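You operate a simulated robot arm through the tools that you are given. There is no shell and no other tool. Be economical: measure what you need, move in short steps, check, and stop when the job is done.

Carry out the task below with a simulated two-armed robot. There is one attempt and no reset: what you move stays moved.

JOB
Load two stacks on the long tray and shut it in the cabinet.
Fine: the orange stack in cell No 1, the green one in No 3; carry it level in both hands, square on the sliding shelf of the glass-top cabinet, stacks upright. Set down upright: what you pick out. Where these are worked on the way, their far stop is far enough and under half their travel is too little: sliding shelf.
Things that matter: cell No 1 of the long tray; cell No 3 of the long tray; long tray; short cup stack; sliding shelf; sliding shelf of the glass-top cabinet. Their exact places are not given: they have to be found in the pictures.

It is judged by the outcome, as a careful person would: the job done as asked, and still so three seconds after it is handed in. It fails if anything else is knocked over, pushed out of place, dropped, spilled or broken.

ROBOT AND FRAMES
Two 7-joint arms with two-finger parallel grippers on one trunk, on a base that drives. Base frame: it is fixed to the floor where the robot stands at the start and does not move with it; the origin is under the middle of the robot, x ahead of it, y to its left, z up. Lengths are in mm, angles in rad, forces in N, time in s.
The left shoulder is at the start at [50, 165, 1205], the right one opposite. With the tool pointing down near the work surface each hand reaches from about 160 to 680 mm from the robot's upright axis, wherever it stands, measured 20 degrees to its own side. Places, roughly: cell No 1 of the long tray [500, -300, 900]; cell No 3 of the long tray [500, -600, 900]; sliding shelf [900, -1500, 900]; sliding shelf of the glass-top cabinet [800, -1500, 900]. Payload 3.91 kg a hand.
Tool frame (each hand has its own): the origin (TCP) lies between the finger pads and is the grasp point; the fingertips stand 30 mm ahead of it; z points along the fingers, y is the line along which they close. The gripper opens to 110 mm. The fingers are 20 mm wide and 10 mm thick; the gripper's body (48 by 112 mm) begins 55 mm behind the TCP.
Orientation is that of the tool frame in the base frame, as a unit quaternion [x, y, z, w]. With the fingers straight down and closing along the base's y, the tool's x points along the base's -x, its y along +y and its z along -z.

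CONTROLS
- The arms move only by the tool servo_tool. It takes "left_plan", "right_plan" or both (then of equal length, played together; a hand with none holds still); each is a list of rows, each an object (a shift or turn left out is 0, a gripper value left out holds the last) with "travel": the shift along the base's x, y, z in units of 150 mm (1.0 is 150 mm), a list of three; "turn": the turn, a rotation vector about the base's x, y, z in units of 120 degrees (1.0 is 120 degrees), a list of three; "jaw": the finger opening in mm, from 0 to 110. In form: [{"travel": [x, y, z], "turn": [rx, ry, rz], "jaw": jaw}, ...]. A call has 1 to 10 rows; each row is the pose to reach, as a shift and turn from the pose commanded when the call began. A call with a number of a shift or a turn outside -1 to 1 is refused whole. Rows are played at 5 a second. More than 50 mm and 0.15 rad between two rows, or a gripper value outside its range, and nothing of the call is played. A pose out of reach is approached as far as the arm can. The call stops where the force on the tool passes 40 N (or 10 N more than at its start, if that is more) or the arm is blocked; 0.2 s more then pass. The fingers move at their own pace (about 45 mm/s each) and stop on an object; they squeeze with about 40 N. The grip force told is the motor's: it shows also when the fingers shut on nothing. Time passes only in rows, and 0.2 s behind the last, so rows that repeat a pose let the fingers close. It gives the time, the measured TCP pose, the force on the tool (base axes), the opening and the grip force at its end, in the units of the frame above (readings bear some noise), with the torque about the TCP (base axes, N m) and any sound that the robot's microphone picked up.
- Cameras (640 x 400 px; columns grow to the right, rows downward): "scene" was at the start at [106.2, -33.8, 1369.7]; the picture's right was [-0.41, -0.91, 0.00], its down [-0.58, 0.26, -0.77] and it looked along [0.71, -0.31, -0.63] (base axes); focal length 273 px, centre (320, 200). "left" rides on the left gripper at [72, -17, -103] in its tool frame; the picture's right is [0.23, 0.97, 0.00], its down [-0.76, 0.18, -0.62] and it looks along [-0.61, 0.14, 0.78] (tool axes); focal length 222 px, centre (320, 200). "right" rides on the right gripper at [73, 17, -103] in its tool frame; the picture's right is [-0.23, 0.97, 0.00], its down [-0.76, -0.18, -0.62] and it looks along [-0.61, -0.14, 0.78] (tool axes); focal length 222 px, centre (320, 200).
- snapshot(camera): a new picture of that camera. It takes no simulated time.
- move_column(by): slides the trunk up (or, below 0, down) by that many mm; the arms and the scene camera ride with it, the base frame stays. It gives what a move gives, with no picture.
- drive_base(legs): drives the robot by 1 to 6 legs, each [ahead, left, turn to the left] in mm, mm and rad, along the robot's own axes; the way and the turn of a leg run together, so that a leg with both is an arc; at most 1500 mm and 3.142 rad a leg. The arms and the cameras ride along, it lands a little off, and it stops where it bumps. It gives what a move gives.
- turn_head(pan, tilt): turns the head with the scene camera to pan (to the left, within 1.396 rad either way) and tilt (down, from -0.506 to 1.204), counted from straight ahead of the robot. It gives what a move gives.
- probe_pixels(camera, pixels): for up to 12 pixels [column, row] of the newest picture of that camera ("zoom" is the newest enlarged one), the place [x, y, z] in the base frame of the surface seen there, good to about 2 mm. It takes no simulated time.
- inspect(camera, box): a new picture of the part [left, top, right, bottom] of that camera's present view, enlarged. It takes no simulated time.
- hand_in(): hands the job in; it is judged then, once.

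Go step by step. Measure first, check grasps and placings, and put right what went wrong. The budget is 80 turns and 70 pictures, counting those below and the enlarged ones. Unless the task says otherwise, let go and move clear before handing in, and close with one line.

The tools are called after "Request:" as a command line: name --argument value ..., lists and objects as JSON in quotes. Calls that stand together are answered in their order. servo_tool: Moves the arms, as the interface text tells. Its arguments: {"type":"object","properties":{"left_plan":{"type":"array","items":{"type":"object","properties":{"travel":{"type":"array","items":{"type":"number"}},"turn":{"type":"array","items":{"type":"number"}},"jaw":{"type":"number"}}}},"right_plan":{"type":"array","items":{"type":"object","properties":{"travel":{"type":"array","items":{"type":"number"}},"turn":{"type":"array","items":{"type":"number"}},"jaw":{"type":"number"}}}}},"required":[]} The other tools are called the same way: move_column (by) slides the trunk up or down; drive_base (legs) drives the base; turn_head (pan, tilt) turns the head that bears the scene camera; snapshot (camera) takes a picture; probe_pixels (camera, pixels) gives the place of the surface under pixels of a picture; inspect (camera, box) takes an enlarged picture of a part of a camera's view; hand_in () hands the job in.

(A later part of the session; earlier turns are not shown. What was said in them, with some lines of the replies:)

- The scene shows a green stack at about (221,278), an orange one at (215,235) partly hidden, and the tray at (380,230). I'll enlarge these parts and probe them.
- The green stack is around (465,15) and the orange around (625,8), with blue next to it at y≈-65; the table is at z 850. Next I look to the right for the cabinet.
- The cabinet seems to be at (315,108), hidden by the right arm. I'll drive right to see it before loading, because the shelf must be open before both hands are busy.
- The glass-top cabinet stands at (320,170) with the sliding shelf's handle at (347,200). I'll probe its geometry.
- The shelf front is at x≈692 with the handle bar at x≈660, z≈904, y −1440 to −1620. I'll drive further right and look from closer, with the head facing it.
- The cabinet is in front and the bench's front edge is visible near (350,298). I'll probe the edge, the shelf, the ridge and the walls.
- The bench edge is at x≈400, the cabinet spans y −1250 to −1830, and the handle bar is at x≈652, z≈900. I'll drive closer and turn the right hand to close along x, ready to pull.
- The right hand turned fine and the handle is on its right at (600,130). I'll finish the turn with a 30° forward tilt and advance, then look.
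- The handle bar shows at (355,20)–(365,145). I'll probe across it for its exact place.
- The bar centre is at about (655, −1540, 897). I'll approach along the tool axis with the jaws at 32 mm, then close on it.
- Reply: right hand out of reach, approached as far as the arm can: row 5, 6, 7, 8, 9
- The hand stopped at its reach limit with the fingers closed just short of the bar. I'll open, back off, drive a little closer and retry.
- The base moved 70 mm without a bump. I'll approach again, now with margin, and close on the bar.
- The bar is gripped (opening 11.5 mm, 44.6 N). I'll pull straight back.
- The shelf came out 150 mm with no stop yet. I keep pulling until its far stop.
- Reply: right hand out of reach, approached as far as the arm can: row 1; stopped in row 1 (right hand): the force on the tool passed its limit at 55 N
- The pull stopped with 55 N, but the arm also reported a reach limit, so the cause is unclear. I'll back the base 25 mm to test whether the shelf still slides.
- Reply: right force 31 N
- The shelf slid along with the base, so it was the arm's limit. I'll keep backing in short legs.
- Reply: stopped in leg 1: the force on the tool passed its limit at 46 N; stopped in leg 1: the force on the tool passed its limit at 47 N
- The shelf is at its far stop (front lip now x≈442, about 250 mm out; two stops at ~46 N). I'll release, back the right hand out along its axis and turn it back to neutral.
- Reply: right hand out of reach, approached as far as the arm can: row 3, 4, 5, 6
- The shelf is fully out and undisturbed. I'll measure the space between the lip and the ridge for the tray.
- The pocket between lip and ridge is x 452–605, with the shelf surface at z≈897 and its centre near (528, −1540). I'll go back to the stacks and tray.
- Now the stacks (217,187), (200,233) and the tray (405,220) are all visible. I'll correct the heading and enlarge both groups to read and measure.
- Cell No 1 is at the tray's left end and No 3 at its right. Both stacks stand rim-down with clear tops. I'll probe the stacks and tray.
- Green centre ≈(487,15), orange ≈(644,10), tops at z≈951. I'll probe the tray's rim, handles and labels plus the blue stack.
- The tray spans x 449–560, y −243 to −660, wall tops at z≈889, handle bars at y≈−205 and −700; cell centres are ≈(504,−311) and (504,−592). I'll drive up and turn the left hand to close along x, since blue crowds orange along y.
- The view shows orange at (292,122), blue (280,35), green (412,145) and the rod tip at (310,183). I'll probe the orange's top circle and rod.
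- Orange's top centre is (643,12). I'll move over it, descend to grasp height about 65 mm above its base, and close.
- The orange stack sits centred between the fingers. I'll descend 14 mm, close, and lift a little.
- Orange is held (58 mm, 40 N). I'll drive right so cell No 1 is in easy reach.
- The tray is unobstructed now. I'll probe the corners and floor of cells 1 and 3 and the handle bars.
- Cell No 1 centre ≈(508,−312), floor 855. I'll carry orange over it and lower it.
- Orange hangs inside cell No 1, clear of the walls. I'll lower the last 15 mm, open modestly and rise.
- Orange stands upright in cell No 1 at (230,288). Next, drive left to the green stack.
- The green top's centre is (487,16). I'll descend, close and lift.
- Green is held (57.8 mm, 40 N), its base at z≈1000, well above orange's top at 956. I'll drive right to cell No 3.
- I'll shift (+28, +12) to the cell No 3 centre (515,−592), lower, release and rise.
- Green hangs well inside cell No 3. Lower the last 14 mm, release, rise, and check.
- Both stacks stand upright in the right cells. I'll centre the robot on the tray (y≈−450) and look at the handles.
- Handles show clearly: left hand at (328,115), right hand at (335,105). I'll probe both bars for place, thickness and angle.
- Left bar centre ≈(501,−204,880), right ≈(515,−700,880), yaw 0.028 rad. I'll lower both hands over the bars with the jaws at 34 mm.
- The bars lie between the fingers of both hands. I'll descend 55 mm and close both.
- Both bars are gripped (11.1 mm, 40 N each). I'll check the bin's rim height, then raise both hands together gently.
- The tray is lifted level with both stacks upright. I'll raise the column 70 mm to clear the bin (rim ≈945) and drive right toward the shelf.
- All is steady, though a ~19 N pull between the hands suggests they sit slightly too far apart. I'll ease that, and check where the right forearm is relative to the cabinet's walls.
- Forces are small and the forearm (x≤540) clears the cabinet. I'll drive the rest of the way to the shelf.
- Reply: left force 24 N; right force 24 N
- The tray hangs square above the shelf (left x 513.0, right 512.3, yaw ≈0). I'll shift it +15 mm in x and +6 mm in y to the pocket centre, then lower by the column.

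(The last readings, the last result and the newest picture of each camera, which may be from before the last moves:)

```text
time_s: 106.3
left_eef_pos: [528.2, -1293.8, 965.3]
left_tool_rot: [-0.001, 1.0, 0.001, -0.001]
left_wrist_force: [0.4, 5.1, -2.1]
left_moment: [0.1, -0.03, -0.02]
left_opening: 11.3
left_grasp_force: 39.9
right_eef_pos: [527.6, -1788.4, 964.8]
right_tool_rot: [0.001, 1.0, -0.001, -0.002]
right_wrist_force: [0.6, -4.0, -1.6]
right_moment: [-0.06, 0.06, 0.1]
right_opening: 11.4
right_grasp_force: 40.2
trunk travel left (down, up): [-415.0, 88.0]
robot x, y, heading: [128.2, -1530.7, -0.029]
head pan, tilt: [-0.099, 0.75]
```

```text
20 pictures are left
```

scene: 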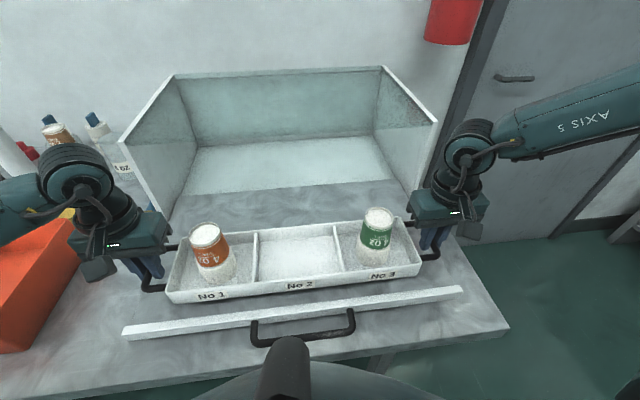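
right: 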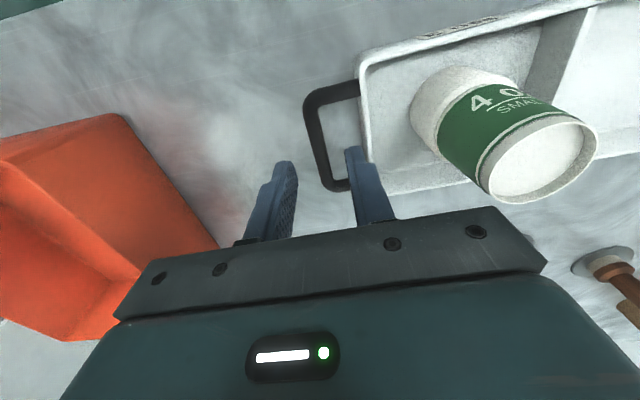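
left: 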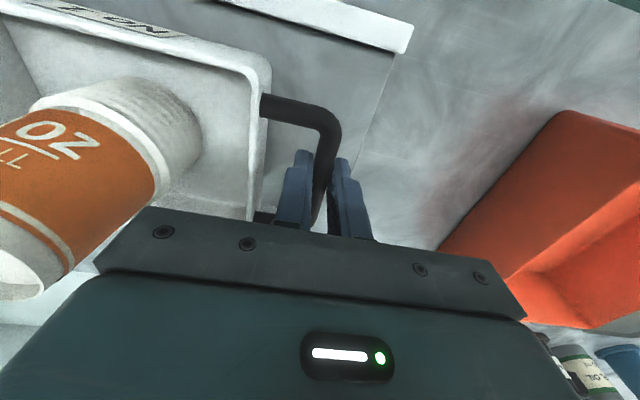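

The tray bottom is about 24 mm above the shelf, midway between the lip and ridge. I'll lower slowly until it seats.

Request:
servo_tool --left_plan '[{"travel": [0, 0, -0.03]}, {"travel": [0, 0, -0.06]}, {"travel": [0, 0, -0.09]}, {"travel": [0, 0, -0.115]}, {"travel": [0, 0, -0.135]}, {"travel": [0, 0, -0.15]}, {"travel": [0, 0, -0.157]}, {"travel": [0, 0, -0.163]}, {"travel": [0, 0, -0.163]}]' --right_plan '[{"travel": [0, 0, -0.03]}, {"travel": [0, 0, -0.06]}, {"travel": [0, 0, -0.09]}, {"travel": [0, 0, -0.115]}, {"travel": [0, 0, -0.135]}, {"travel": [0, 0, -0.15]}, {"travel": [0, 0, -0.157]}, {"travel": [0, 0, -0.163]}, {"travel": [0, 0, -0.163]}]'

Request:
snapshot --camera "scene"

Request:
probe_pixels --camera "scene" --pixels '[[168, 296], [290, 288], [415, 275], [290, 292], [200, 300], [380, 285], [220, 262], [300, 260], [380, 255], [150, 278], [435, 262], [300, 340]]'

```text
time_s: 108.3
left_eef_pos: [529.1, -1292.5, 940.3]
left_tool_rot: [-0.001, 1.0, 0.0, -0.001]
left_wrist_force: [-0.5, 1.7, -1.9]
left_moment: [0.04, -0.06, -0.11]
left_opening: 11.5
left_grasp_force: 40.3
right_eef_pos: [529.0, -1789.0, 938.8]
right_tool_rot: [0.001, 1.0, -0.001, -0.002]
right_wrist_force: [0.1, -2.4, -3.3]
right_moment: [-0.03, 0.09, 0.08]
right_opening: 11.3
right_grasp_force: 40.6
trunk travel left (down, up): [-415.0, 88.0]
robot x, y, heading: [129.9, -1531.9, -0.029]
head pan, tilt: [-0.099, 0.75]
```

```text
19 pictures are left
```

scene: 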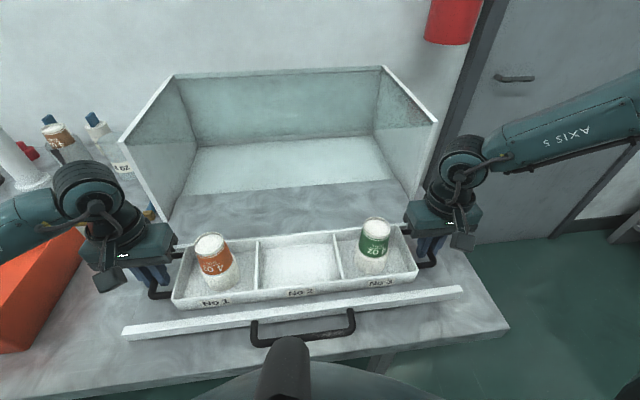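

```text
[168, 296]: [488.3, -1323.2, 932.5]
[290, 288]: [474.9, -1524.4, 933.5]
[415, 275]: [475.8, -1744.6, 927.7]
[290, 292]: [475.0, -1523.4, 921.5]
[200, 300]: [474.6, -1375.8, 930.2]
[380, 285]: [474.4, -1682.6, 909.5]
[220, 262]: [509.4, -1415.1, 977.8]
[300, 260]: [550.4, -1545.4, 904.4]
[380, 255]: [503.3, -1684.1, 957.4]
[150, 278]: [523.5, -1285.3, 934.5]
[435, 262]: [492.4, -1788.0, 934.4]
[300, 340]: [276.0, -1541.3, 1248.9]
```

The tray floor reads 904 against 902 when seated, and the hands still carry its weight. I'll lower a few more mm until it rests.

Request:
servo_tool --left_plan '[{"travel": [0, 0, -0.007]}, {"travel": [0, 0, -0.013]}, {"travel": [0, 0, -0.018]}, {"travel": [0, 0, -0.02]}, {"travel": [0, 0, -0.02]}]' --right_plan '[{"travel": [0, 0, -0.007]}, {"travel": [0, 0, -0.013]}, {"travel": [0, 0, -0.018]}, {"travel": [0, 0, -0.02]}, {"travel": [0, 0, -0.02]}]'

```text
time_s: 109.5
left_eef_pos: [527.7, -1293.0, 939.2]
left_tool_rot: [0.0, 1.0, 0.0, 0.001]
left_wrist_force: [0.7, 3.8, 2.3]
left_moment: [0.07, -0.15, -0.06]
left_opening: 11.3
left_grasp_force: 40.1
right_eef_pos: [529.0, -1789.2, 935.8]
right_tool_rot: [0.001, 1.0, -0.002, 0.0]
right_wrist_force: [-0.7, -5.5, 10.0]
right_moment: [-0.03, 0.14, 0.11]
right_opening: 11.4
right_grasp_force: 39.8
trunk travel left (down, up): [-415.0, 88.0]
robot x, y, heading: [123.3, -1532.3, -0.032]
head pan, tilt: [-0.099, 0.75]
```

Upward reaction on both hands shows that the tray rests on the shelf. I'll open both to 32 mm and rise straight.

Request:
servo_tool --left_plan '[{"jaw": 32}, {"jaw": 32}, {"travel": [0, 0, 0.15]}, {"travel": [0, 0, 0.4]}, {"travel": [0, 0, 0.7]}, {"travel": [0, 0, 1.0]}]' --right_plan '[{"jaw": 32}, {"jaw": 32}, {"travel": [0, 0, 0.15]}, {"travel": [0, 0, 0.4]}, {"travel": [0, 0, 0.7]}, {"travel": [0, 0, 1.0]}]'

Request:
snapshot --camera "scene"

Request:
probe_pixels --camera "scene" --pixels '[[190, 305], [290, 294], [400, 280], [180, 300], [410, 276], [300, 325], [350, 320], [255, 330], [260, 342], [352, 328]]'

```text
time_s: 110.9
left_eef_pos: [527.2, -1295.0, 1088.4]
left_tool_rot: [-0.001, 1.0, 0.0, -0.001]
left_wrist_force: [-0.4, 0.1, 0.1]
left_moment: [0.01, 0.02, -0.02]
left_opening: 32.1
left_grasp_force: 0.0
right_eef_pos: [525.0, -1788.6, 1086.3]
right_tool_rot: [0.001, 1.0, -0.001, -0.001]
right_wrist_force: [0.1, -0.4, -0.5]
right_moment: [-0.03, -0.02, -0.02]
right_opening: 32.1
right_grasp_force: 0.1
trunk travel left (down, up): [-415.0, 88.0]
robot x, y, heading: [126.0, -1532.5, -0.032]
head pan, tilt: [-0.099, 0.75]
```

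```text
18 pictures are left
```

scene: 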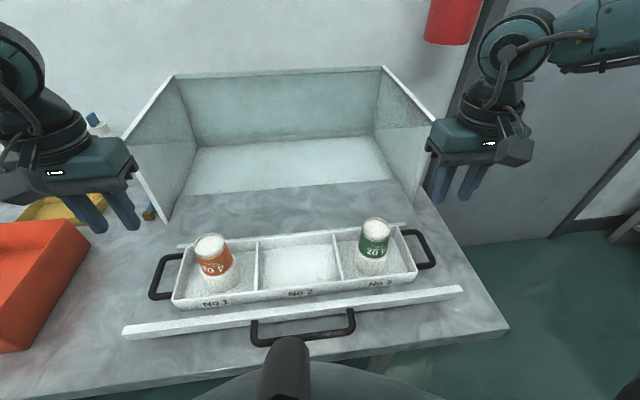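

```text
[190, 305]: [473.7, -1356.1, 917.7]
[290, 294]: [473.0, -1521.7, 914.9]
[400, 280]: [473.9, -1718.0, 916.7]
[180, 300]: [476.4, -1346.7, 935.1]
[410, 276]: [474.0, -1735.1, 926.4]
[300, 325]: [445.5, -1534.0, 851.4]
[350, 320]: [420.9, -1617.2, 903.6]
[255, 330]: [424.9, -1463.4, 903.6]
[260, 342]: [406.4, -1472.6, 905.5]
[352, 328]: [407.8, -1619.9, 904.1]
```

The tray sits square (front wall x 473.7–473.9) with both stacks upright. To close, I'll reposition as when I opened it: back off, then turn and tilt the right hand toward the handle (bar now x≈405).

Request:
drive_base --legs '[[0, 0, 0.031], [-166, 0, 0], [0, 200, 0]]'

Request:
servo_tool --right_plan '[{"turn": [0, 0, -0.07], "travel": [0, 0, 0]}, {"turn": [0, 0, -0.14], "travel": [0, 0, 0]}, {"turn": [0, 0, -0.21], "travel": [0, 0, 0]}, {"turn": [0, 0, -0.28], "travel": [0, 0, 0]}, {"turn": [0, 0, -0.35], "travel": [0, 0, 0]}, {"turn": [0, 0, -0.42], "travel": [0, 0, -0.05]}, {"turn": [0, 0, -0.49], "travel": [0, 0, -0.1]}, {"turn": [0, 0, -0.56], "travel": [0, 0, -0.15]}, {"turn": [0, 0, -0.63], "travel": [0, 0, -0.2]}, {"turn": [0, 0, -0.68], "travel": [0, 0, -0.25]}]'

Request:
servo_tool --right_plan '[{"turn": [0.0046, -0.0624, -0.0171]}, {"turn": [0.0092, -0.1248, -0.0342]}, {"turn": [0.0137, -0.1871, -0.0512]}, {"turn": [0.0183, -0.2495, -0.0683]}, {"turn": [0.0183, -0.2495, -0.0683]}]'

Request:
snapshot --camera "right"

Request:
snapshot --camera "scene"

```text
time_s: 114.7
left_eef_pos: [354.2, -1079.5, 1087.7]
left_tool_rot: [-0.02, 1.0, 0.0, -0.001]
left_wrist_force: [1.1, -0.3, -0.6]
left_moment: [-0.01, 0.01, -0.01]
left_opening: 31.9
left_grasp_force: 0.1
right_eef_pos: [370.0, -1571.1, 1086.7]
right_tool_rot: [-0.017, 1.0, -0.001, -0.001]
right_wrist_force: [0.3, 0.1, -0.1]
right_moment: [0.0, -0.01, 0.02]
right_opening: 32.1
right_grasp_force: 0.1
trunk travel left (down, up): [-415.0, 88.0]
robot x, y, heading: [-35.3, -1330.8, 0.006]
head pan, tilt: [-0.099, 0.75]
```

```text
time_s: 116.9
left_eef_pos: [353.6, -1078.4, 1087.4]
left_tool_rot: [-0.02, 1.0, 0.0, -0.001]
left_wrist_force: [0.7, 0.6, -0.4]
left_moment: [0.02, 0.02, -0.01]
left_opening: 32.0
left_grasp_force: 0.0
right_eef_pos: [370.8, -1572.7, 1047.9]
right_tool_rot: [0.642, 0.767, 0.0, -0.001]
right_wrist_force: [0.4, 0.6, 0.5]
right_moment: [0.0, 0.02, -0.01]
right_opening: 32.0
right_grasp_force: 0.0
trunk travel left (down, up): [-415.0, 88.0]
robot x, y, heading: [-37.7, -1330.8, 0.004]
head pan, tilt: [-0.099, 0.75]
```

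```text
time_s: 118.1
left_eef_pos: [353.9, -1078.3, 1088.5]
left_tool_rot: [-0.019, 1.0, 0.0, -0.001]
left_wrist_force: [-0.3, 0.4, 0.6]
left_moment: [0.0, -0.02, 0.03]
left_opening: 32.0
left_grasp_force: 0.1
right_eef_pos: [369.9, -1572.9, 1048.9]
right_tool_rot: [0.671, 0.695, 0.18, 0.185]
right_wrist_force: [-0.4, -0.1, -0.5]
right_moment: [0.0, 0.0, -0.01]
right_opening: 31.9
right_grasp_force: 0.0
trunk travel left (down, up): [-415.0, 88.0]
robot x, y, heading: [-36.5, -1329.1, 0.01]
head pan, tilt: [-0.099, 0.75]
```

```text
17 pictures are left
```

right: 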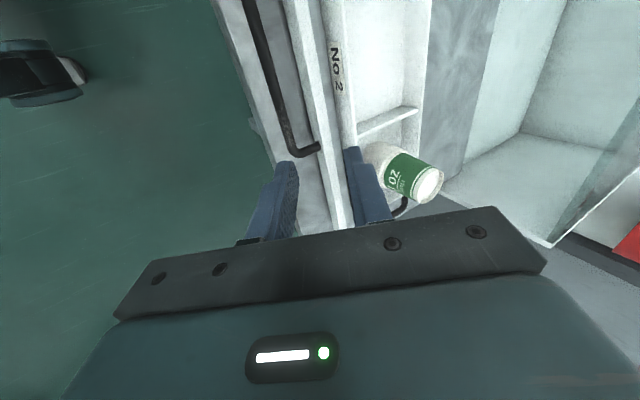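

```text
16 pictures are left
```

scene: 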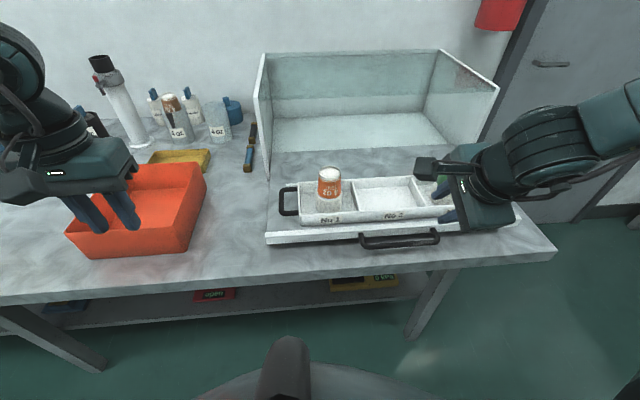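

The tilted hand is above the handle. I'll probe the bar once more before approaching.

Request:
probe_pixels --camera "right" --pixels '[[253, 20], [266, 60], [277, 100], [288, 140], [316, 147], [305, 60], [312, 60]]'

Request:
probe_pixels --camera "scene" --pixels '[[380, 242], [400, 240], [420, 238], [362, 237], [437, 233]]'

```text
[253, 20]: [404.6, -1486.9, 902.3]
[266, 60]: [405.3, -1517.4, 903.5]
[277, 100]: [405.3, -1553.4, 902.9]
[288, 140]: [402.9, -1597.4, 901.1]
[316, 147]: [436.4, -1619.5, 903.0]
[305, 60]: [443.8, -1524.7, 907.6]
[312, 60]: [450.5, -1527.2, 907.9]
```

```text
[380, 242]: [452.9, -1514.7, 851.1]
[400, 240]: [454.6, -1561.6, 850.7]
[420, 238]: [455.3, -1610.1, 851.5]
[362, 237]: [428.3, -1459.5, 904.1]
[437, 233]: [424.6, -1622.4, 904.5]
```

The bar is at (405, −1540, 898). I'll approach along the tool axis and close on it.

Request:
servo_tool --right_plan '[{"travel": [-0.04, 0.1, -0.23], "jaw": 34}, {"travel": [-0.083, 0.2, -0.46]}, {"travel": [0.0, 0.2, -0.6]}, {"travel": [0.09, 0.2, -0.76]}, {"travel": [0.183, 0.2, -0.92]}, {"travel": [0.183, 0.2, -0.92]}, {"travel": [0.183, 0.2, -0.92], "jaw": 0}, {"travel": [0.183, 0.2, -0.92], "jaw": 0}, {"travel": [0.183, 0.2, -0.92], "jaw": 0}]'

Request:
snapshot --camera "right"

```text
time_s: 120.1
left_eef_pos: [354.9, -1078.9, 1088.9]
left_tool_rot: [-0.019, 1.0, -0.001, -0.001]
left_wrist_force: [-0.9, 0.3, -0.1]
left_moment: [0.04, 0.01, 0.0]
left_opening: 32.1
left_grasp_force: 0.1
right_eef_pos: [399.7, -1540.4, 912.2]
right_tool_rot: [0.671, 0.694, 0.183, 0.187]
right_wrist_force: [16.7, -1.4, 14.2]
right_moment: [0.74, -0.36, -0.59]
right_opening: 11.6
right_grasp_force: 44.8
trunk travel left (down, up): [-415.0, 88.0]
robot x, y, heading: [-37.1, -1334.2, 0.011]
head pan, tilt: [-0.099, 0.75]
```

```text
15 pictures are left
```

right: 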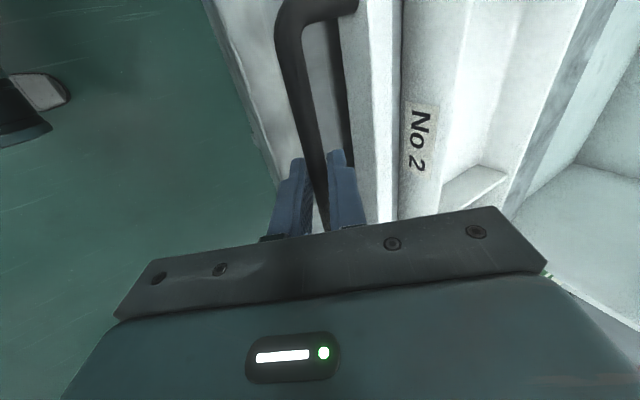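

The handle is gripped (11.6 mm, 44.8 N). I'll push gently with the arm first, then with the base.

Request:
servo_tool --right_plan '[{"travel": [0.02, 0, 0]}, {"travel": [0.06, 0, 0]}, {"travel": [0.11, 0, 0]}, {"travel": [0.17, 0, 0]}, {"travel": [0.22, 0, 0]}, {"travel": [0.26, 0, 0]}, {"travel": [0.28, 0, 0]}]'

Request:
drive_base --legs '[[60, 0, -0.01]]'

Request:
snapshot --camera "scene"

```text
time_s: 121.7
left_eef_pos: [352.7, -1078.3, 1088.5]
left_tool_rot: [-0.019, 1.0, -0.001, 0.0]
left_wrist_force: [1.1, 0.2, 0.9]
left_moment: [-0.01, -0.01, -0.04]
left_opening: 32.0
left_grasp_force: 0.0
right_eef_pos: [439.3, -1540.0, 911.8]
right_tool_rot: [0.67, 0.695, 0.182, 0.185]
right_wrist_force: [-2.3, 7.0, 17.2]
right_moment: [0.85, -0.12, -0.58]
right_opening: 11.9
right_grasp_force: 45.0
trunk travel left (down, up): [-415.0, 88.0]
robot x, y, heading: [-38.1, -1332.6, 0.009]
head pan, tilt: [-0.099, 0.75]
```

```text
time_s: 122.7
left_eef_pos: [414.1, -1080.2, 1087.9]
left_tool_rot: [-0.015, 1.0, -0.002, 0.0]
left_wrist_force: [-0.7, -0.2, 0.3]
left_moment: [0.02, -0.01, 0.02]
left_opening: 32.2
left_grasp_force: 0.2
right_eef_pos: [497.0, -1540.7, 911.7]
right_tool_rot: [0.672, 0.694, 0.182, 0.183]
right_wrist_force: [-1.3, 28.7, 6.1]
right_moment: [0.19, 0.03, -0.9]
right_opening: 11.7
right_grasp_force: 45.5
trunk travel left (down, up): [-415.0, 88.0]
robot x, y, heading: [20.8, -1332.0, -0.006]
head pan, tilt: [-0.099, 0.75]
```

```text
14 pictures are left
```

scene: 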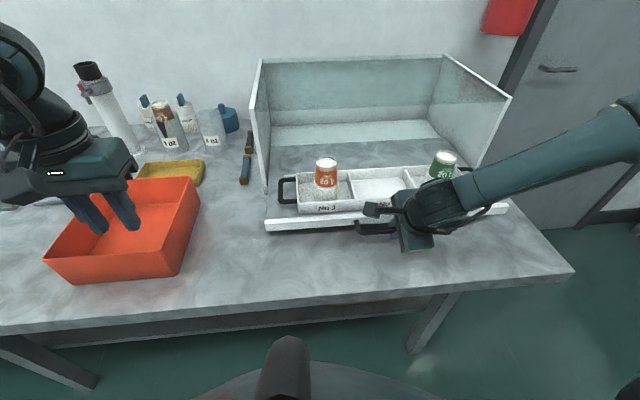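

The shelf is sliding in with the tray steady. I'll ease the 28 N side load by 1 mm, then push on with the base.

Request:
servo_tool --right_plan '[{"travel": [0, 0.008, 0]}, {"travel": [0, 0.01, 0]}]'

Request:
drive_base --legs '[[60, 0, 0]]'

Request:
drive_base --legs '[[50, 0, 0]]'

Request:
snapshot --camera "scene"

```text
time_s: 123.2
left_eef_pos: [414.8, -1083.2, 1088.7]
left_tool_rot: [-0.014, 1.0, 0.0, 0.0]
left_wrist_force: [-0.2, -0.8, 0.5]
left_moment: [0.01, 0.02, -0.02]
left_opening: 31.8
left_grasp_force: 0.0
right_eef_pos: [497.5, -1541.5, 911.0]
right_tool_rot: [0.673, 0.693, 0.184, 0.182]
right_wrist_force: [1.0, -1.0, 4.5]
right_moment: [1.66, -0.06, -0.13]
right_opening: 11.8
right_grasp_force: 44.7
trunk travel left (down, up): [-415.0, 88.0]
robot x, y, heading: [18.9, -1326.6, 0.001]
head pan, tilt: [-0.099, 0.75]
```

```text
time_s: 124.2
left_eef_pos: [472.1, -1082.0, 1088.4]
left_tool_rot: [-0.015, 1.0, 0.0, -0.001]
left_wrist_force: [0.3, -1.1, 1.0]
left_moment: [-0.04, 0.06, 0.02]
left_opening: 32.1
left_grasp_force: 0.1
right_eef_pos: [554.4, -1540.8, 911.2]
right_tool_rot: [0.672, 0.694, 0.183, 0.183]
right_wrist_force: [-0.8, -2.3, 9.1]
right_moment: [0.6, -0.06, -0.71]
right_opening: 11.8
right_grasp_force: 45.2
trunk travel left (down, up): [-415.0, 88.0]
robot x, y, heading: [76.5, -1330.6, -0.001]
head pan, tilt: [-0.099, 0.75]
```

```text
time_s: 125.1
left_eef_pos: [522.6, -1082.9, 1088.6]
left_tool_rot: [-0.015, 1.0, 0.0, 0.0]
left_wrist_force: [0.2, 0.7, 0.0]
left_moment: [-0.01, 0.0, 0.01]
left_opening: 32.1
left_grasp_force: 0.1
right_eef_pos: [605.5, -1541.1, 912.2]
right_tool_rot: [0.673, 0.693, 0.183, 0.183]
right_wrist_force: [-0.4, 0.3, 4.6]
right_moment: [0.52, 0.01, -0.77]
right_opening: 11.6
right_grasp_force: 44.9
trunk travel left (down, up): [-415.0, 88.0]
robot x, y, heading: [129.8, -1330.1, -0.002]
head pan, tilt: [-0.099, 0.75]
```

```text
13 pictures are left
```

scene: 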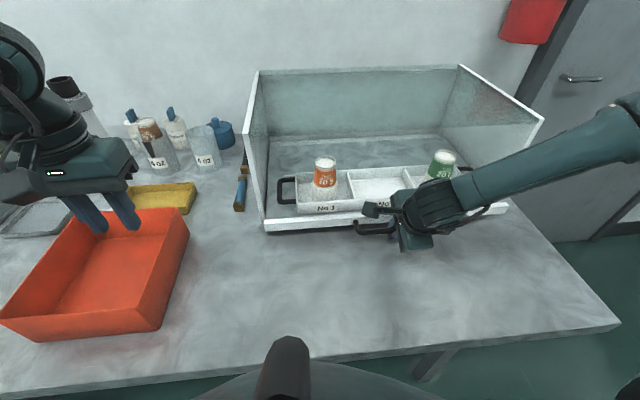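

About 42 mm remain. I'll do 28 mm with the base and the rest slowly with the arm until the closed stop.

Request:
drive_base --legs '[[28, 0, 0]]'

Request:
servo_tool --right_plan '[{"travel": [0.02, 0, 0]}, {"travel": [0.04, 0, 0]}, {"travel": [0.06, 0, 0]}, {"travel": [0.08, 0, 0]}, {"travel": [0.095, 0, 0]}, {"travel": [0.11, 0, 0]}, {"travel": [0.125, 0, 0]}, {"travel": [0.14, 0, 0]}]'

Request:
snapshot --camera "scene"

```text
time_s: 126.0
left_eef_pos: [549.7, -1081.8, 1088.6]
left_tool_rot: [-0.015, 1.0, 0.0, -0.001]
left_wrist_force: [1.1, -0.5, 0.4]
left_moment: [0.02, 0.02, -0.02]
left_opening: 32.0
left_grasp_force: 0.0
right_eef_pos: [633.0, -1540.4, 912.1]
right_tool_rot: [0.673, 0.693, 0.182, 0.182]
right_wrist_force: [-1.5, 0.2, 2.1]
right_moment: [0.41, 0.03, -0.83]
right_opening: 11.7
right_grasp_force: 44.9
trunk travel left (down, up): [-415.0, 88.0]
robot x, y, heading: [155.4, -1326.8, -0.004]
head pan, tilt: [-0.099, 0.75]
```

```text
time_s: 127.8
left_eef_pos: [549.1, -1081.5, 1087.8]
left_tool_rot: [-0.015, 1.0, 0.0, 0.001]
left_wrist_force: [-0.4, -0.6, 0.0]
left_moment: [0.0, 0.03, 0.0]
left_opening: 32.1
left_grasp_force: 0.1
right_eef_pos: [650.0, -1540.8, 913.1]
right_tool_rot: [0.673, 0.694, 0.182, 0.18]
right_wrist_force: [-18.0, 3.3, 5.3]
right_moment: [0.15, 0.25, -0.96]
right_opening: 11.7
right_grasp_force: 45.3
trunk travel left (down, up): [-415.0, 88.0]
robot x, y, heading: [156.7, -1332.4, -0.003]
head pan, tilt: [-0.099, 0.75]
```

```text
12 pictures are left
```

scene: 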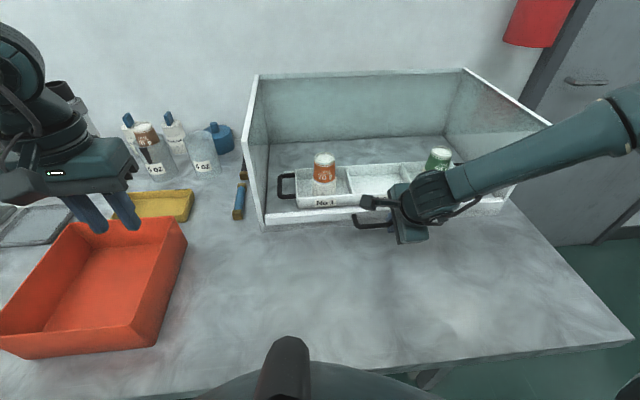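

A reaction of −18 N at x=650 indicates the closed stop. I'll verify the lip's position against its original 692.

Request:
probe_pixels --camera "scene" --pixels '[[290, 218], [310, 215], [340, 212], [270, 222], [358, 222], [480, 206]]'

Request:
servo_tool --right_plan '[{"travel": [0.01, 0, 0]}, {"travel": [0.02, 0, 0]}, {"travel": [0.02, 0, 0]}]'

```text
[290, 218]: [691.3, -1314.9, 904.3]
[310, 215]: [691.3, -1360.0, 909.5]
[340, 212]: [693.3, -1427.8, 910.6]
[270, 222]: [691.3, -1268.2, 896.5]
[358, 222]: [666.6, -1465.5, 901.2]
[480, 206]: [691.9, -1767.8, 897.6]
```

```text
time_s: 128.6
left_eef_pos: [547.3, -1083.2, 1089.8]
left_tool_rot: [-0.014, 1.0, 0.001, 0.002]
left_wrist_force: [0.3, 0.2, -0.2]
left_moment: [-0.01, -0.02, 0.02]
left_opening: 31.9
left_grasp_force: 0.0
right_eef_pos: [651.0, -1540.6, 911.4]
right_tool_rot: [0.674, 0.694, 0.181, 0.179]
right_wrist_force: [-37.5, -0.8, 5.4]
right_moment: [0.16, 0.49, -0.86]
right_opening: 11.6
right_grasp_force: 45.3
trunk travel left (down, up): [-415.0, 88.0]
robot x, y, heading: [159.0, -1332.8, -0.0]
head pan, tilt: [-0.099, 0.75]
```

The shelf is fully shut (lip x≈691, firm stop). I'll unload, open, back out along the tool axis and look.

Request:
servo_tool --right_plan '[{"travel": [-0.025, 0, 0]}, {"travel": [-0.025, 0, 0], "jaw": 26}, {"travel": [-0.025, 0, 0], "jaw": 26}, {"travel": [-0.12, 0, 0.16]}, {"travel": [-0.24, 0, 0.37]}, {"travel": [-0.4, 0, 0.6]}, {"travel": [-0.7, 0, 0.75]}, {"travel": [-1.0, 0, 0.85]}]'

Request:
drive_base --legs '[[-150, 0, 0]]'

Request:
turn_head --pan -0.3 --tilt 0.55

Request:
snapshot --camera "scene"

```text
refused: row 7 steps farther than a row can; nothing moved
```

```text
time_s: 129.9
left_eef_pos: [405.2, -1081.9, 1087.4]
left_tool_rot: [-0.013, 1.0, 0.0, -0.001]
left_wrist_force: [0.2, -0.7, -0.5]
left_moment: [0.02, -0.04, -0.02]
left_opening: 32.2
left_grasp_force: 0.1
right_eef_pos: [508.8, -1541.3, 911.9]
right_tool_rot: [0.674, 0.692, 0.184, 0.181]
right_wrist_force: [2.1, 15.5, -14.3]
right_moment: [1.02, 0.06, -0.42]
right_opening: 11.9
right_grasp_force: 45.0
trunk travel left (down, up): [-415.0, 88.0]
robot x, y, heading: [7.1, -1330.0, -0.004]
head pan, tilt: [-0.099, 0.75]
```

```text
time_s: 130.7
left_eef_pos: [404.8, -1084.1, 1089.5]
left_tool_rot: [-0.013, 1.0, 0.0, 0.0]
left_wrist_force: [0.1, -1.1, 0.6]
left_moment: [0.03, 0.0, -0.03]
left_opening: 32.0
left_grasp_force: 0.1
right_eef_pos: [509.4, -1541.1, 911.3]
right_tool_rot: [0.674, 0.693, 0.183, 0.18]
right_wrist_force: [-0.2, 5.9, -4.6]
right_moment: [-0.01, 0.1, -1.07]
right_opening: 11.6
right_grasp_force: 45.0
trunk travel left (down, up): [-415.0, 88.0]
robot x, y, heading: [6.7, -1331.8, -0.004]
head pan, tilt: [-0.3, 0.55]
```

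```text
11 pictures are left
```

scene: 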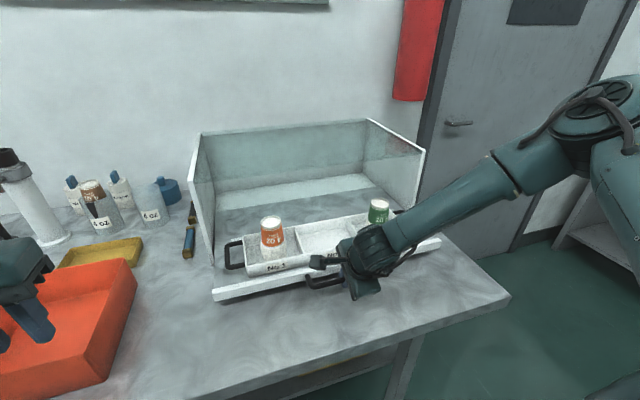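

The release was refused because row 7 stepped too far. I had sent the base drive along with it, so the still-gripped shelf was pulled back out about 142 mm. Nothing toppled. I'll push it in again and release as a separate checked step.

Request:
drive_base --legs '[[60, 0, 0]]'

Request:
drive_base --legs '[[60, 0, 0]]'

```text
time_s: 131.6
left_eef_pos: [465.3, -1083.0, 1088.5]
left_tool_rot: [-0.013, 1.0, 0.0, -0.001]
left_wrist_force: [0.2, -0.6, -0.2]
left_moment: [0.0, 0.02, -0.04]
left_opening: 32.1
left_grasp_force: 0.1
right_eef_pos: [569.4, -1540.6, 910.9]
right_tool_rot: [0.674, 0.693, 0.184, 0.18]
right_wrist_force: [-1.0, 7.7, -5.8]
right_moment: [0.58, 0.11, -0.69]
right_opening: 12.0
right_grasp_force: 44.8
trunk travel left (down, up): [-415.0, 88.0]
robot x, y, heading: [69.4, -1326.8, -0.004]
head pan, tilt: [-0.3, 0.55]
```

```text
time_s: 132.6
left_eef_pos: [525.2, -1084.3, 1087.5]
left_tool_rot: [-0.013, 1.0, -0.001, -0.001]
left_wrist_force: [0.0, 0.1, -0.6]
left_moment: [-0.01, 0.03, 0.02]
left_opening: 32.2
left_grasp_force: 0.1
right_eef_pos: [630.3, -1541.0, 912.5]
right_tool_rot: [0.673, 0.693, 0.183, 0.18]
right_wrist_force: [-1.0, 2.5, -2.2]
right_moment: [0.25, 0.09, -0.92]
right_opening: 11.8
right_grasp_force: 45.2
trunk travel left (down, up): [-415.0, 88.0]
robot x, y, heading: [129.5, -1330.2, -0.001]
head pan, tilt: [-0.3, 0.55]
```

About 21 mm remain. I'll drive 10 mm and finish slowly with the arm.

Request:
drive_base --legs '[[10, 0, 0]]'

Request:
servo_tool --right_plan '[{"travel": [0.015, 0, 0]}, {"travel": [0.03, 0, 0]}, {"travel": [0.045, 0, 0]}, {"travel": [0.06, 0, 0]}, {"travel": [0.075, 0, 0]}, {"travel": [0.09, 0, 0]}, {"travel": [0.1, 0, 0]}]'

```text
time_s: 133.3
left_eef_pos: [535.0, -1083.2, 1088.0]
left_tool_rot: [-0.013, 1.0, 0.001, 0.0]
left_wrist_force: [0.6, 0.2, -0.6]
left_moment: [-0.01, -0.04, 0.02]
left_opening: 32.3
left_grasp_force: 0.1
right_eef_pos: [640.3, -1540.8, 912.3]
right_tool_rot: [0.674, 0.693, 0.184, 0.179]
right_wrist_force: [-0.7, 1.9, -0.2]
right_moment: [0.35, 0.04, -0.84]
right_opening: 11.7
right_grasp_force: 45.0
trunk travel left (down, up): [-415.0, 88.0]
robot x, y, heading: [136.1, -1330.0, -0.005]
head pan, tilt: [-0.3, 0.55]
```

```text
time_s: 134.9
left_eef_pos: [531.8, -1084.0, 1089.7]
left_tool_rot: [-0.012, 1.0, 0.0, 0.0]
left_wrist_force: [-0.8, -0.5, 0.0]
left_moment: [-0.02, 0.02, 0.01]
left_opening: 31.9
left_grasp_force: 0.0
right_eef_pos: [651.1, -1540.9, 911.1]
right_tool_rot: [0.675, 0.692, 0.182, 0.178]
right_wrist_force: [-19.0, -0.2, 7.4]
right_moment: [-0.45, 0.26, -1.25]
right_opening: 11.5
right_grasp_force: 44.8
trunk travel left (down, up): [-415.0, 88.0]
robot x, y, heading: [139.6, -1327.4, -0.006]
head pan, tilt: [-0.3, 0.55]
```

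Again −19 N at x=651, so it is at the stop. Now I release on its own and back out along the tool axis.

Request:
servo_tool --right_plan '[{"travel": [-0.015, 0, 0]}, {"travel": [-0.015, 0, 0], "jaw": 28}, {"travel": [-0.015, 0, 0], "jaw": 28}, {"travel": [-0.1, 0, 0.15]}, {"travel": [-0.22, 0, 0.35]}, {"travel": [-0.34, 0, 0.55]}, {"travel": [-0.5, 0, 0.75]}, {"travel": [-0.7, 0, 0.85]}]'

Request:
snapshot --camera "scene"

```text
time_s: 136.7
left_eef_pos: [536.4, -1082.4, 1087.1]
left_tool_rot: [-0.013, 1.0, 0.0, 0.0]
left_wrist_force: [0.2, -0.2, 0.6]
left_moment: [-0.03, 0.04, 0.01]
left_opening: 31.7
left_grasp_force: 0.1
right_eef_pos: [548.6, -1542.0, 1035.4]
right_tool_rot: [0.674, 0.693, 0.184, 0.179]
right_wrist_force: [-0.4, 0.0, 0.2]
right_moment: [0.01, 0.03, 0.0]
right_opening: 28.2
right_grasp_force: 0.1
trunk travel left (down, up): [-415.0, 88.0]
robot x, y, heading: [141.5, -1329.7, -0.001]
head pan, tilt: [-0.3, 0.55]
```

```text
10 pictures are left
```

scene: 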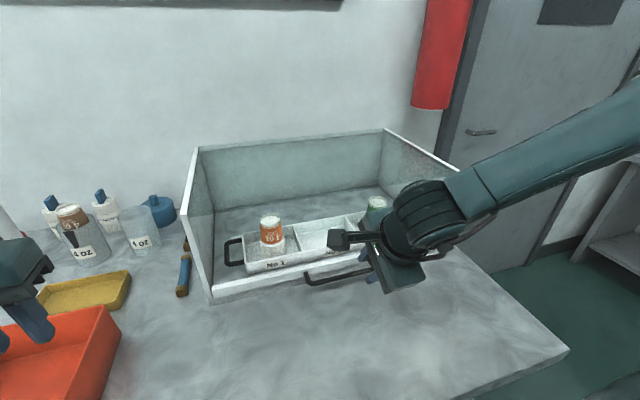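

The hand is free of the handle. I'll back the base off and take a clear check view.

Request:
drive_base --legs '[[-250, 0, 0]]'

Request:
drive_base --legs '[[0, 150, 0]]'

Request:
turn_head --pan -0.45 --tilt 0.5

Request:
inspect --camera "scene" --box '[160, 80, 480, 280]'

```text
time_s: 138.6
left_eef_pos: [288.9, -1083.5, 1089.1]
left_tool_rot: [-0.012, 1.0, 0.0, 0.0]
left_wrist_force: [-0.5, 0.0, -0.5]
left_moment: [-0.03, -0.01, 0.0]
left_opening: 31.9
left_grasp_force: 0.0
right_eef_pos: [302.9, -1540.8, 1036.9]
right_tool_rot: [0.675, 0.692, 0.184, 0.179]
right_wrist_force: [0.4, 0.2, 0.2]
right_moment: [0.02, 0.01, 0.02]
right_opening: 28.2
right_grasp_force: 0.1
trunk travel left (down, up): [-415.0, 88.0]
robot x, y, heading: [-106.4, -1332.9, -0.005]
head pan, tilt: [-0.3, 0.55]
```

```text
time_s: 140.5
left_eef_pos: [288.8, -931.5, 1087.4]
left_tool_rot: [-0.013, 1.0, 0.0, 0.0]
left_wrist_force: [0.0, 0.4, -0.3]
left_moment: [0.02, 0.02, 0.01]
left_opening: 31.9
left_grasp_force: 0.0
right_eef_pos: [302.8, -1389.3, 1037.6]
right_tool_rot: [0.673, 0.693, 0.184, 0.18]
right_wrist_force: [0.1, 0.8, -0.5]
right_moment: [-0.03, -0.01, 0.03]
right_opening: 28.2
right_grasp_force: 0.1
trunk travel left (down, up): [-415.0, 88.0]
robot x, y, heading: [-108.1, -1182.7, -0.006]
head pan, tilt: [-0.3, 0.55]
```

```text
time_s: 141.2
left_eef_pos: [288.2, -931.1, 1089.0]
left_tool_rot: [-0.013, 1.0, 0.0, -0.001]
left_wrist_force: [0.3, 0.0, 0.7]
left_moment: [0.0, -0.01, 0.01]
left_opening: 32.1
left_grasp_force: 0.1
right_eef_pos: [303.5, -1389.3, 1037.2]
right_tool_rot: [0.674, 0.693, 0.184, 0.179]
right_wrist_force: [-0.3, -0.5, -0.4]
right_moment: [-0.02, -0.03, 0.0]
right_opening: 28.1
right_grasp_force: 0.1
trunk travel left (down, up): [-415.0, 88.0]
robot x, y, heading: [-108.6, -1180.2, -0.003]
head pan, tilt: [-0.45, 0.499]
```

```text
2.00 times, centred on (320, 180) of scene
```

zoom: 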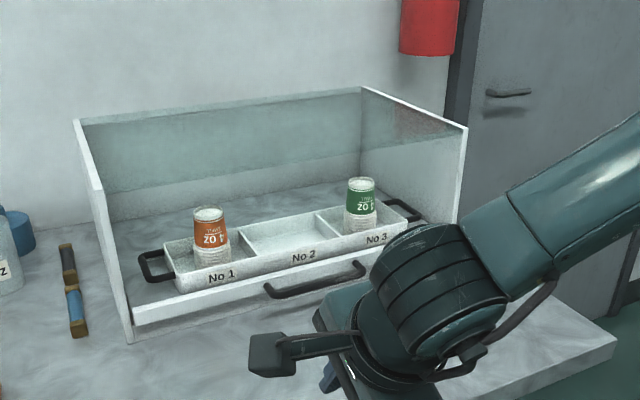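

Both stacks stand in their cells on the closed shelf. One probe of the tray's front edge and the lip will confirm it's square and shut.

Request:
probe_pixels --camera "zoom" --pixels '[[200, 277], [300, 256], [350, 245], [140, 315], [240, 292], [380, 262], [209, 213], [360, 183]]'

```text
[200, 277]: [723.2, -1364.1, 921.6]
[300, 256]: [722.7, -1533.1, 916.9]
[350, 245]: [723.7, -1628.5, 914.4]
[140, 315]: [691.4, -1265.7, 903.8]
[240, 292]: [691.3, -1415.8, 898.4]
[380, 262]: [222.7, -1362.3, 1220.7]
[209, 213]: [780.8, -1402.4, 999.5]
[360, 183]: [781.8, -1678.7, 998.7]
```

The tray's front edge is straight at x≈723, the shelf lip is back at its closed 691, and both stack tops are level at z≈999. Both hands are clear, so I'm handing in.

Request:
hand_in

```text
The job is handed in.
```

The long tray is shut in the glass-top cabinet, square on the sliding shelf, with the orange stack upright in cell No 1 and the green stack upright in cell No 3. While I was closing it, one refused release pulled the shelf about 142 mm back out; I pushed it shut again and nothing toppled.
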